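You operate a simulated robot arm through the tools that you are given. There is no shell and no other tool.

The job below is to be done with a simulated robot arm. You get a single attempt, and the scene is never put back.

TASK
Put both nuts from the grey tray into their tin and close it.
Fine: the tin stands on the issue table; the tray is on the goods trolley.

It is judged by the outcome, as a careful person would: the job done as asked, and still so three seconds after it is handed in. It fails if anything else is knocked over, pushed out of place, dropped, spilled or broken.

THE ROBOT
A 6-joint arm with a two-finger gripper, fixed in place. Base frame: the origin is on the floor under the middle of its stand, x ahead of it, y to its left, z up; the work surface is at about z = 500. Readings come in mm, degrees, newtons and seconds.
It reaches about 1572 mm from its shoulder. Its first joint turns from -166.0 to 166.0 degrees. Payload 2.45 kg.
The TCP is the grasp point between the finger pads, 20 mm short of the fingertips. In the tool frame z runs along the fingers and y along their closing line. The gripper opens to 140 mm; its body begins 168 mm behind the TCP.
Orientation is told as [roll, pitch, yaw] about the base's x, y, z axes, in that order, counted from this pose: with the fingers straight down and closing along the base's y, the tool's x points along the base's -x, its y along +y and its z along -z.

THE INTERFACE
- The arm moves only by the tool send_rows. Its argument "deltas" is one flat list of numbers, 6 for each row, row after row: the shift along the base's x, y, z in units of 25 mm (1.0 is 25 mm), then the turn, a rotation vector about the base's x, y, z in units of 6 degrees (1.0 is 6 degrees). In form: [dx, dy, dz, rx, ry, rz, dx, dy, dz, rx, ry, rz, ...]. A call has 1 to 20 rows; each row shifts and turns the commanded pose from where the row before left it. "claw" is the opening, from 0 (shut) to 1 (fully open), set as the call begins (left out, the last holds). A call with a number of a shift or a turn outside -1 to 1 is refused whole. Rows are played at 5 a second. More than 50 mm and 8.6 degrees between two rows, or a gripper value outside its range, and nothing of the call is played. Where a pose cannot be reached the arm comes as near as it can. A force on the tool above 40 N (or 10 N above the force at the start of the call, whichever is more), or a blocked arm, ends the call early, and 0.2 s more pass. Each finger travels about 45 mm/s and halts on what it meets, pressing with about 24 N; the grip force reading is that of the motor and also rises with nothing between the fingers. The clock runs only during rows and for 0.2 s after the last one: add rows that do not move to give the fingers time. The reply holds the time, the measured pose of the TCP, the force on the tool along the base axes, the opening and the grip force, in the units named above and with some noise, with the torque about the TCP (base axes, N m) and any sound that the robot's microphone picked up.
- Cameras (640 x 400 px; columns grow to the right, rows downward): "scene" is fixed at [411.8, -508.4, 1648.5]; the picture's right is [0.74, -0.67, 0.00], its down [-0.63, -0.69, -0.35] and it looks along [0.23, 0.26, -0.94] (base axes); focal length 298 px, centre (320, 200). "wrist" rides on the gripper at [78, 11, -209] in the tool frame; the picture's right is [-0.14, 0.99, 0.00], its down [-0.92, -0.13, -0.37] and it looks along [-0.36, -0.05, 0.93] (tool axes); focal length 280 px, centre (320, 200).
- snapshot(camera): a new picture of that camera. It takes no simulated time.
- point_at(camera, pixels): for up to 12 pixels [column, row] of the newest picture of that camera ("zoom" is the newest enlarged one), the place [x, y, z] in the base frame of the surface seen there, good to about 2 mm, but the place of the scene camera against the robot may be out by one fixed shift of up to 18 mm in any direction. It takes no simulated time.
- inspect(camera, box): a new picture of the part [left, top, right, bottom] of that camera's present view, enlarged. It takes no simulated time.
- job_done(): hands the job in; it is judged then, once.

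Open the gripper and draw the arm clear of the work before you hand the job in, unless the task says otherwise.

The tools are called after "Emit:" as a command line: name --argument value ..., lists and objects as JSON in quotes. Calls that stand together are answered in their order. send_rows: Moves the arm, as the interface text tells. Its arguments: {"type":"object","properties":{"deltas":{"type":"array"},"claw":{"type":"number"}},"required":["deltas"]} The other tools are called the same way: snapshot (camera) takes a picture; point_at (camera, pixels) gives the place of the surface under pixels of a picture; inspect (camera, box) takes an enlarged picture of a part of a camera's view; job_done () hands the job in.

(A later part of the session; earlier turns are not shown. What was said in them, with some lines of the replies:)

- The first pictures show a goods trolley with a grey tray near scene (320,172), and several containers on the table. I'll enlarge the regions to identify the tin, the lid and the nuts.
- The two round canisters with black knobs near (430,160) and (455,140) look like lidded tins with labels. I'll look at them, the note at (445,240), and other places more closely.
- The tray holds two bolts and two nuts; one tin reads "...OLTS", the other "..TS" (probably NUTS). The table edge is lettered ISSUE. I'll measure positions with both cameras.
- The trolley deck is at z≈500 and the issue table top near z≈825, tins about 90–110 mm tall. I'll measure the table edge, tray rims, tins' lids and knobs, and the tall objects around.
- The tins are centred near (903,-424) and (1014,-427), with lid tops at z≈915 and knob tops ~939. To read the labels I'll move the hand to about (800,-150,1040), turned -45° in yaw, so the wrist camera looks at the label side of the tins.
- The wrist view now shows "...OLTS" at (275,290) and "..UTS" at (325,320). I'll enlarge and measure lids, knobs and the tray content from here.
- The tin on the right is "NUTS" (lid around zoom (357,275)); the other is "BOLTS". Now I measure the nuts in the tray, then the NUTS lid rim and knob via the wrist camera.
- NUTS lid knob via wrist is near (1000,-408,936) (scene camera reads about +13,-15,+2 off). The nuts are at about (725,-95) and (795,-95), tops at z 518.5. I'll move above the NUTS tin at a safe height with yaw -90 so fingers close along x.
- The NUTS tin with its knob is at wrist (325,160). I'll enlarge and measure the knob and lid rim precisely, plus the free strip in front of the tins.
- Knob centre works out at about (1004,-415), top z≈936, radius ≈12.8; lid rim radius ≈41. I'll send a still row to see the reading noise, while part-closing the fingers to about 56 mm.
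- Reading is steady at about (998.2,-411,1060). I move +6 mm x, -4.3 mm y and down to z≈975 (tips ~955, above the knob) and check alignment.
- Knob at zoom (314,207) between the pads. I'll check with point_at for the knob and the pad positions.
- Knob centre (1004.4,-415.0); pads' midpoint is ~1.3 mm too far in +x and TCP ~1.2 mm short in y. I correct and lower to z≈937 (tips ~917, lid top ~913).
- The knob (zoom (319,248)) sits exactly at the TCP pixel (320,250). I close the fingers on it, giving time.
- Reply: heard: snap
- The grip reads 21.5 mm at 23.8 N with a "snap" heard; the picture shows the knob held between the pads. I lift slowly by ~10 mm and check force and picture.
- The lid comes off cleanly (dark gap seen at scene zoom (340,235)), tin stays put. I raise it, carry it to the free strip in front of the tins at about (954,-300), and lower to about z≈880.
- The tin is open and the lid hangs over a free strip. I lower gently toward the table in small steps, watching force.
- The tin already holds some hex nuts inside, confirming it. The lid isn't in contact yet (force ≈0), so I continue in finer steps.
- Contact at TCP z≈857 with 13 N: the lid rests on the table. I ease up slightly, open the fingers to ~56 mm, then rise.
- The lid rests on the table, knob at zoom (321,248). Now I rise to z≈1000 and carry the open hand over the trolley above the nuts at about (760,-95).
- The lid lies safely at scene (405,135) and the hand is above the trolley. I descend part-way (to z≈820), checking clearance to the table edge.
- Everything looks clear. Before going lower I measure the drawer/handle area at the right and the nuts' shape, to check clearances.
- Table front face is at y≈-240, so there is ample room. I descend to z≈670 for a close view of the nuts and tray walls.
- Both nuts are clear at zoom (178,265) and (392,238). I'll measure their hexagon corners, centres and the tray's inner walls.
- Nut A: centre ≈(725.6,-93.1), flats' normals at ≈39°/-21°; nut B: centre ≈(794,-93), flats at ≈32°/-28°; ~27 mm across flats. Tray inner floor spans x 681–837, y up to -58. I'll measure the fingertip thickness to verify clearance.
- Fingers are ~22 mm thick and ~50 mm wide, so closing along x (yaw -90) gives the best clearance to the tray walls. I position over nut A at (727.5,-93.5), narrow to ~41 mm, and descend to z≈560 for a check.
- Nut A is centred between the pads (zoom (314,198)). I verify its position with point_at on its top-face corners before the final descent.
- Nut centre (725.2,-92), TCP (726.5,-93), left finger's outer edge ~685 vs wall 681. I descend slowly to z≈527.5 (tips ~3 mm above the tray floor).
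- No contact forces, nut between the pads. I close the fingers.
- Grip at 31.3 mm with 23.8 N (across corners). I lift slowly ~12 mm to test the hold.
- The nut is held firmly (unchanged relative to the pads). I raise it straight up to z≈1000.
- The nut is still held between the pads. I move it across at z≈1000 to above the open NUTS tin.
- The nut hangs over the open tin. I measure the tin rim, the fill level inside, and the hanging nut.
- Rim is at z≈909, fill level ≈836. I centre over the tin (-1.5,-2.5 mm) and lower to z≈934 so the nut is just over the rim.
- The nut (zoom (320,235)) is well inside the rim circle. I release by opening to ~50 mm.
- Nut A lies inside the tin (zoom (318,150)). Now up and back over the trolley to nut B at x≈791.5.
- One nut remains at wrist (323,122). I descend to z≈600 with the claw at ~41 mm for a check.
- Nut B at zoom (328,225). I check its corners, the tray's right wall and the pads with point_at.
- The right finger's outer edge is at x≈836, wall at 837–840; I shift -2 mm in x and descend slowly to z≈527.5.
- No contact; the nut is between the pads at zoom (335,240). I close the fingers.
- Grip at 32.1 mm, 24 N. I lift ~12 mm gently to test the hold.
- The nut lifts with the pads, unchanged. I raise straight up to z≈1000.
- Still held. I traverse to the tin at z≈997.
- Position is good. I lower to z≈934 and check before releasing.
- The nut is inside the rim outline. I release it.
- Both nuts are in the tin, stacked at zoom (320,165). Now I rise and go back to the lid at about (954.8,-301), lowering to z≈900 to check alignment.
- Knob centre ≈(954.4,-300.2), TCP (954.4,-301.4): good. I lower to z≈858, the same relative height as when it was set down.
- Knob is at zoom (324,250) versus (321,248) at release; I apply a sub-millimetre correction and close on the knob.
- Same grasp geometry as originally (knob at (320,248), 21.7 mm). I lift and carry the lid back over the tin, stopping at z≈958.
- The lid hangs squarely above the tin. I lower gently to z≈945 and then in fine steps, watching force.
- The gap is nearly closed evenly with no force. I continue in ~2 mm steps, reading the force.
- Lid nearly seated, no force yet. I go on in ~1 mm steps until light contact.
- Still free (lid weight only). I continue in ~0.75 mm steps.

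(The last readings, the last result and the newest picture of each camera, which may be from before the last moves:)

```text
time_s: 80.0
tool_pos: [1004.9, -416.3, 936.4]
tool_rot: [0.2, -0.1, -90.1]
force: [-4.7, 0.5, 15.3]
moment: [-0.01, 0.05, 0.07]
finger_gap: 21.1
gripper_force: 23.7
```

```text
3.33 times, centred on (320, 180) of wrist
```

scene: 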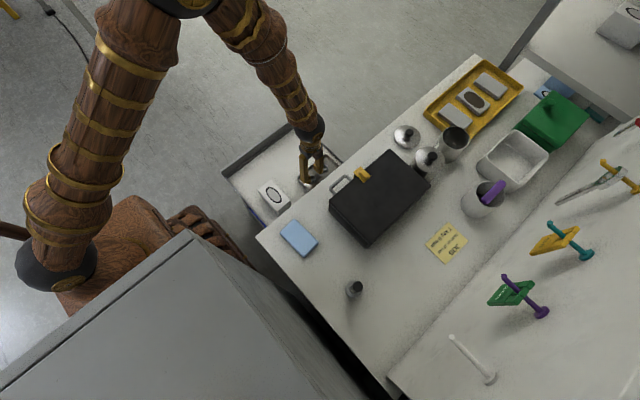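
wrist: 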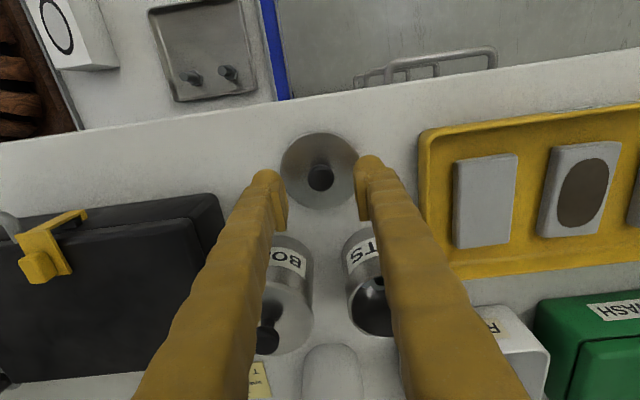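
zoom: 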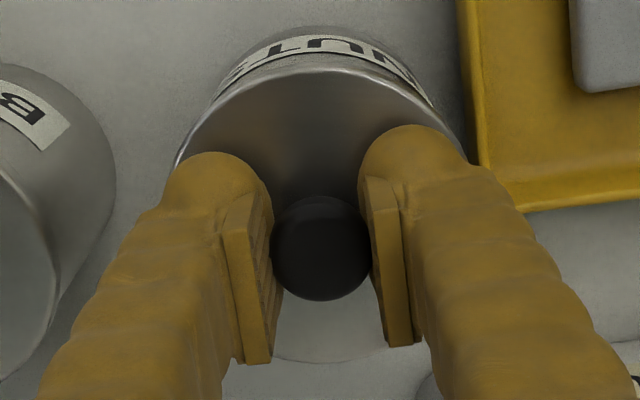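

Contact at z≈936 with 15 N, same height as originally seated. I press slightly more (to <35 N) to make sure it is fully home.

Emit:
send_rows --deltas '[0, 0, -0.02, 0, 0, 0, 0, 0, 0, 0, 0, 0]'

Emit:
send_rows --deltas '[0, 0, -0.015, 0, 0, 0, 0, 0, 0, 0, 0, 0]'

```text
time_s: 80.6
tool_pos: [1004.5, -415.3, 934.5]
tool_rot: [0.0, 0.0, -90.1]
force: [-9.3, -5.0, 27.7]
moment: [-0.11, 0.15, 0.09]
finger_gap: 21.6
gripper_force: 24.2
```

```text
time_s: 81.2
tool_pos: [1004.4, -415.2, 934.1]
tool_rot: [0.1, 0.0, -90.0]
force: [0.3, -8.6, 25.6]
moment: [-0.17, 0.01, 0.08]
finger_gap: 21.0
gripper_force: 24.0
```

Force peaked ~28 N with no further travel—lid is home. I relieve the pressure by raising ~1.5 mm and then open the fingers.

Emit:
send_rows --deltas '[0, 0, 0.04, 0, 0, 0, 0, 0, 0.02, 0, 0, 0, 0, 0, 0, 0, 0, 0]'

Emit:
inspect --camera "scene" --box '[400, 90, 500, 170]'

Emit:
inspect --camera "wrist" --box '[270, 110, 370, 230]'

```text
time_s: 82.0
tool_pos: [1004.3, -415.0, 934.0]
tool_rot: [0.0, 0.1, -90.1]
force: [-2.5, -1.9, 5.3]
moment: [0.03, 0.02, 0.01]
finger_gap: 21.0
gripper_force: 23.7
```

```text
5.00 times, centred on (450, 130) of scene
```

zoom: 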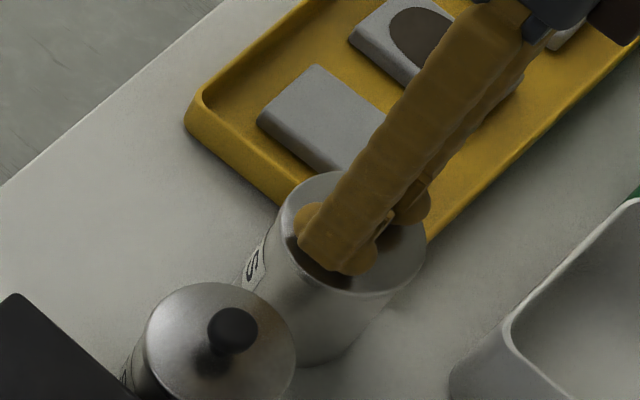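

```text
3.33 times, centred on (320, 170) of wrist
```

zoom: 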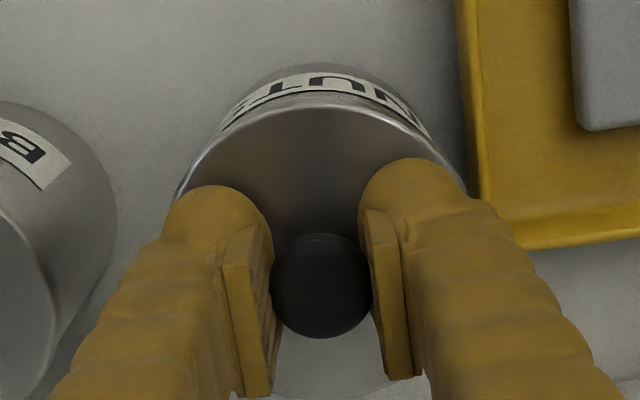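

Lid looks flush. I ease the last few newtons and open the fingers to ~56 mm.

Emit:
send_rows --deltas '[0, 0, 0.01, 0, 0, 0, 0, 0, 0, 0, 0, 0]'

Emit:
send_rows --deltas '[0, 0, 0, 0, 0, 0, 0, 0, 0, 0, 0, 0, 0, 0, 0, 0, 0, 0, 0, 0, 0, 0, 0, 0]' --claw 0.4

Emit:
inspect --camera "wrist" --box '[240, 120, 400, 240]'

Emit:
inspect --camera "scene" --box '[400, 90, 500, 170]'

```text
time_s: 82.6
tool_pos: [1004.6, -414.8, 935.3]
tool_rot: [0.0, 0.1, -90.1]
force: [0.3, -1.1, -0.7]
moment: [-0.03, 0.01, -0.01]
finger_gap: 20.9
gripper_force: 23.9
```

```text
time_s: 83.6
tool_pos: [1005.1, -416.1, 934.7]
tool_rot: [0.0, 0.1, -90.1]
force: [0.2, 0.2, 0.7]
moment: [0.0, 0.02, -0.01]
finger_gap: 56.0
gripper_force: 0.1
heard: snap
```

```text
3.33 times, centred on (320, 180) of wrist
```

zoom: 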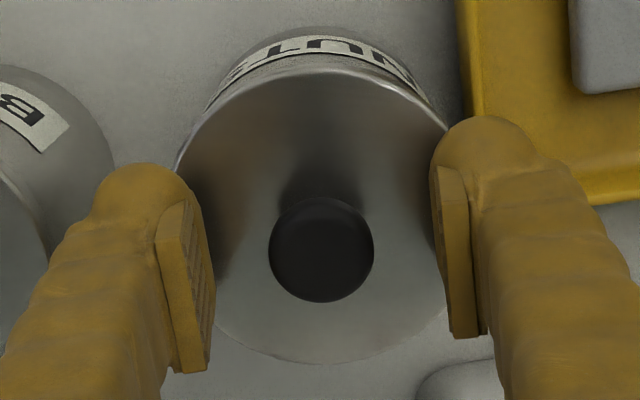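

```text
5.00 times, centred on (450, 130) of scene
```

zoom: 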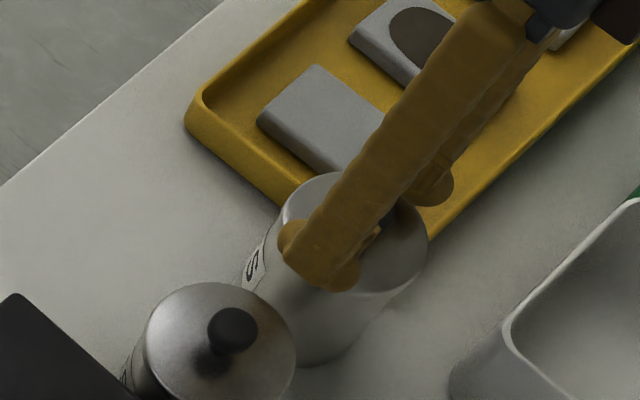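

A "snap" was heard again as the lid was let go—the lid has engaged. I raise straight up and draw the arm back to a clear position.

Emit:
send_rows --deltas '[0, 0, 0.4, 0, 0, 0, 0, 0, 0.9, 0, 0, 0, 0, 0, 1, 0, 0, 0, 0, 0, 1, 0, 0, 0, 0, 0, 1, 0, 0, 0, 0, 0, 1, 0, 0, 0, 0, 0, 1, 0, 0, 0, -0.8, 0.8, 0.2, 0, 0, 0, -0.8, 0.8, 0.2, 0, 0, 0, -0.8, 0.8, 0.2, 0, 0, 0, -0.8, 0.8, 0.2, 0, 0, 0, -0.8, 0.8, 0.2, 0, 0, 0, -0.8, 0.8, 0.2, 0, 0, 0, -0.8, 0.8, 0.2, 0, 0, 0, -0.8, 0.8, 0.2, 0, 0, 0, -0.8, 0.8, 0.2, 0, 0, 0, -0.8, 0.8, 0.2, 0, 0, 0, -0.8, 0.8, 0, 0, 0, 0, -0.8, 0.8, 0, 0, 0, 0, 0, 0, 0, 0, 0, 0]'

Emit:
snapshot --camera "scene"

Emit:
snapshot --camera "wrist"

Emit:
inspect --camera "scene" --box '[400, 110, 496, 170]'

Emit:
point_at --camera "zoom" --pixels '[[295, 160], [380, 105], [465, 190], [385, 250], [330, 130], [400, 145], [110, 320], [190, 255], [225, 300]]'

```text
time_s: 87.8
tool_pos: [764.8, -177.2, 1143.5]
tool_rot: [0.0, 0.0, -90.0]
force: [-0.1, 0.1, -0.9]
moment: [0.0, -0.03, 0.02]
finger_gap: 56.0
gripper_force: 0.0
```

```text
taken
```

scene: 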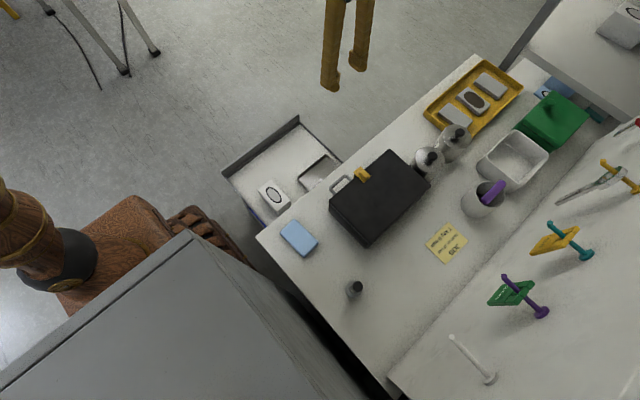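

```text
taken
```

wrist: 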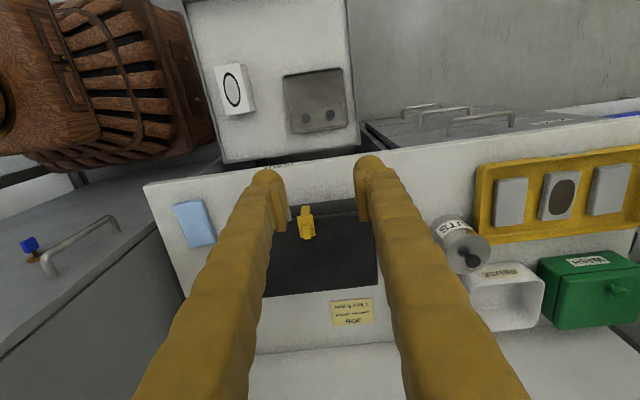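

```text
6.67 times, centred on (448, 140) of scene
```

zoom: 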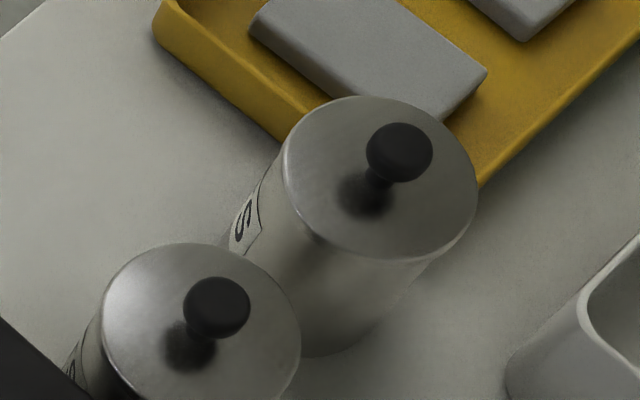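

```text
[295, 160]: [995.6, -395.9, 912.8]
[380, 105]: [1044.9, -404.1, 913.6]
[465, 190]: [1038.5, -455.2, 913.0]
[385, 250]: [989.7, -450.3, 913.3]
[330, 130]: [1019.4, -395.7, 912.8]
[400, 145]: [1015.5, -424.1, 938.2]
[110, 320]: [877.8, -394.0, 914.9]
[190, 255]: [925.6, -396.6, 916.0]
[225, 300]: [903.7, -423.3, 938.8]
```

The lid is level (z≈913 all round) and the tin is where it was. I open the gripper fully and check the tray and surroundings before handing in.

Emit:
send_rows --deltas '[0, 0.5, 0.2, 0, 0, 0, 0, 0.5, 0.2, 0, 0, 0, 0, 0, 0, 0, 0, 0, 0, 0, 0, 0, 0, 0, 0, 0, 0, 0, 0, 0, 0, 0, 0, 0, 0, 0, 0, 0, 0, 0, 0, 0]' --claw 1

Emit:
inspect --camera "scene" --box '[220, 100, 380, 200]'

Emit:
inspect --camera "wrist" --box '[200, 40, 380, 160]'

Emit:
snapshot --camera "scene"

```text
time_s: 89.4
tool_pos: [764.2, -150.5, 1153.3]
tool_rot: [0.0, 0.0, -90.1]
force: [0.6, -0.6, -0.3]
moment: [0.0, -0.03, 0.01]
finger_gap: 140.1
gripper_force: 0.0
```

```text
4.00 times, centred on (300, 150) of scene
```

zoom: 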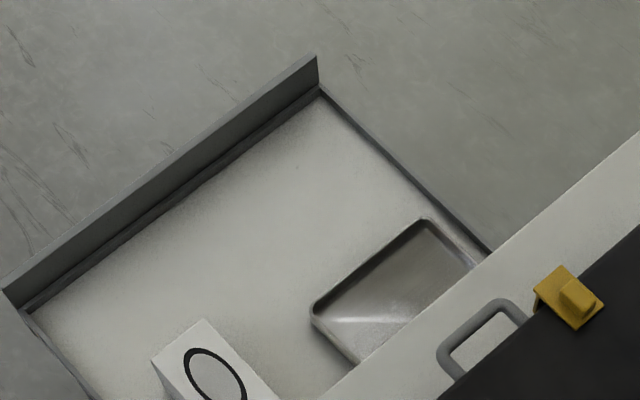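

```text
3.33 times, centred on (290, 100) of wrist
```

zoom: 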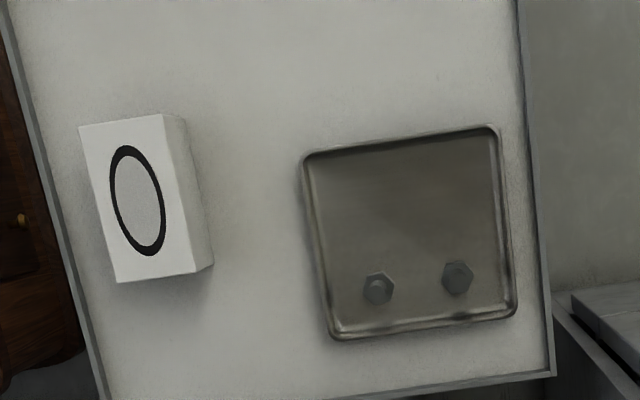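

```text
taken
```

scene: 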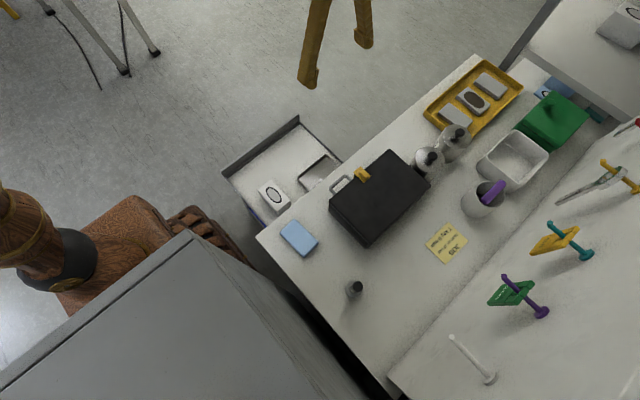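

The tray is where it was with only the two bolts left, the NUTS tin is closed with both nuts inside, nothing else has moved, the gripper is open and the arm is clear. I hand the job in.

Emit:
job_done

```text
The job is handed in.
```

Both nuts from the grey tray are now in the tin labelled NUTS on the issue table, and its lid is back on.

- **Lid:** I pressed it down to about 28 N. There was a snap as the fingers let go of the knob, like the one when I first gripped it. Afterwards the lid measured level all round.
- **Tin:** It already held some other nuts, which I left in. The tin is where it started.
- **Tray:** It hasn't moved, and only the two bolts are left in it.
- **Surroundings:** The final pictures showed nothing else moved, and the arm was clear with the gripper open when I handed the job in.
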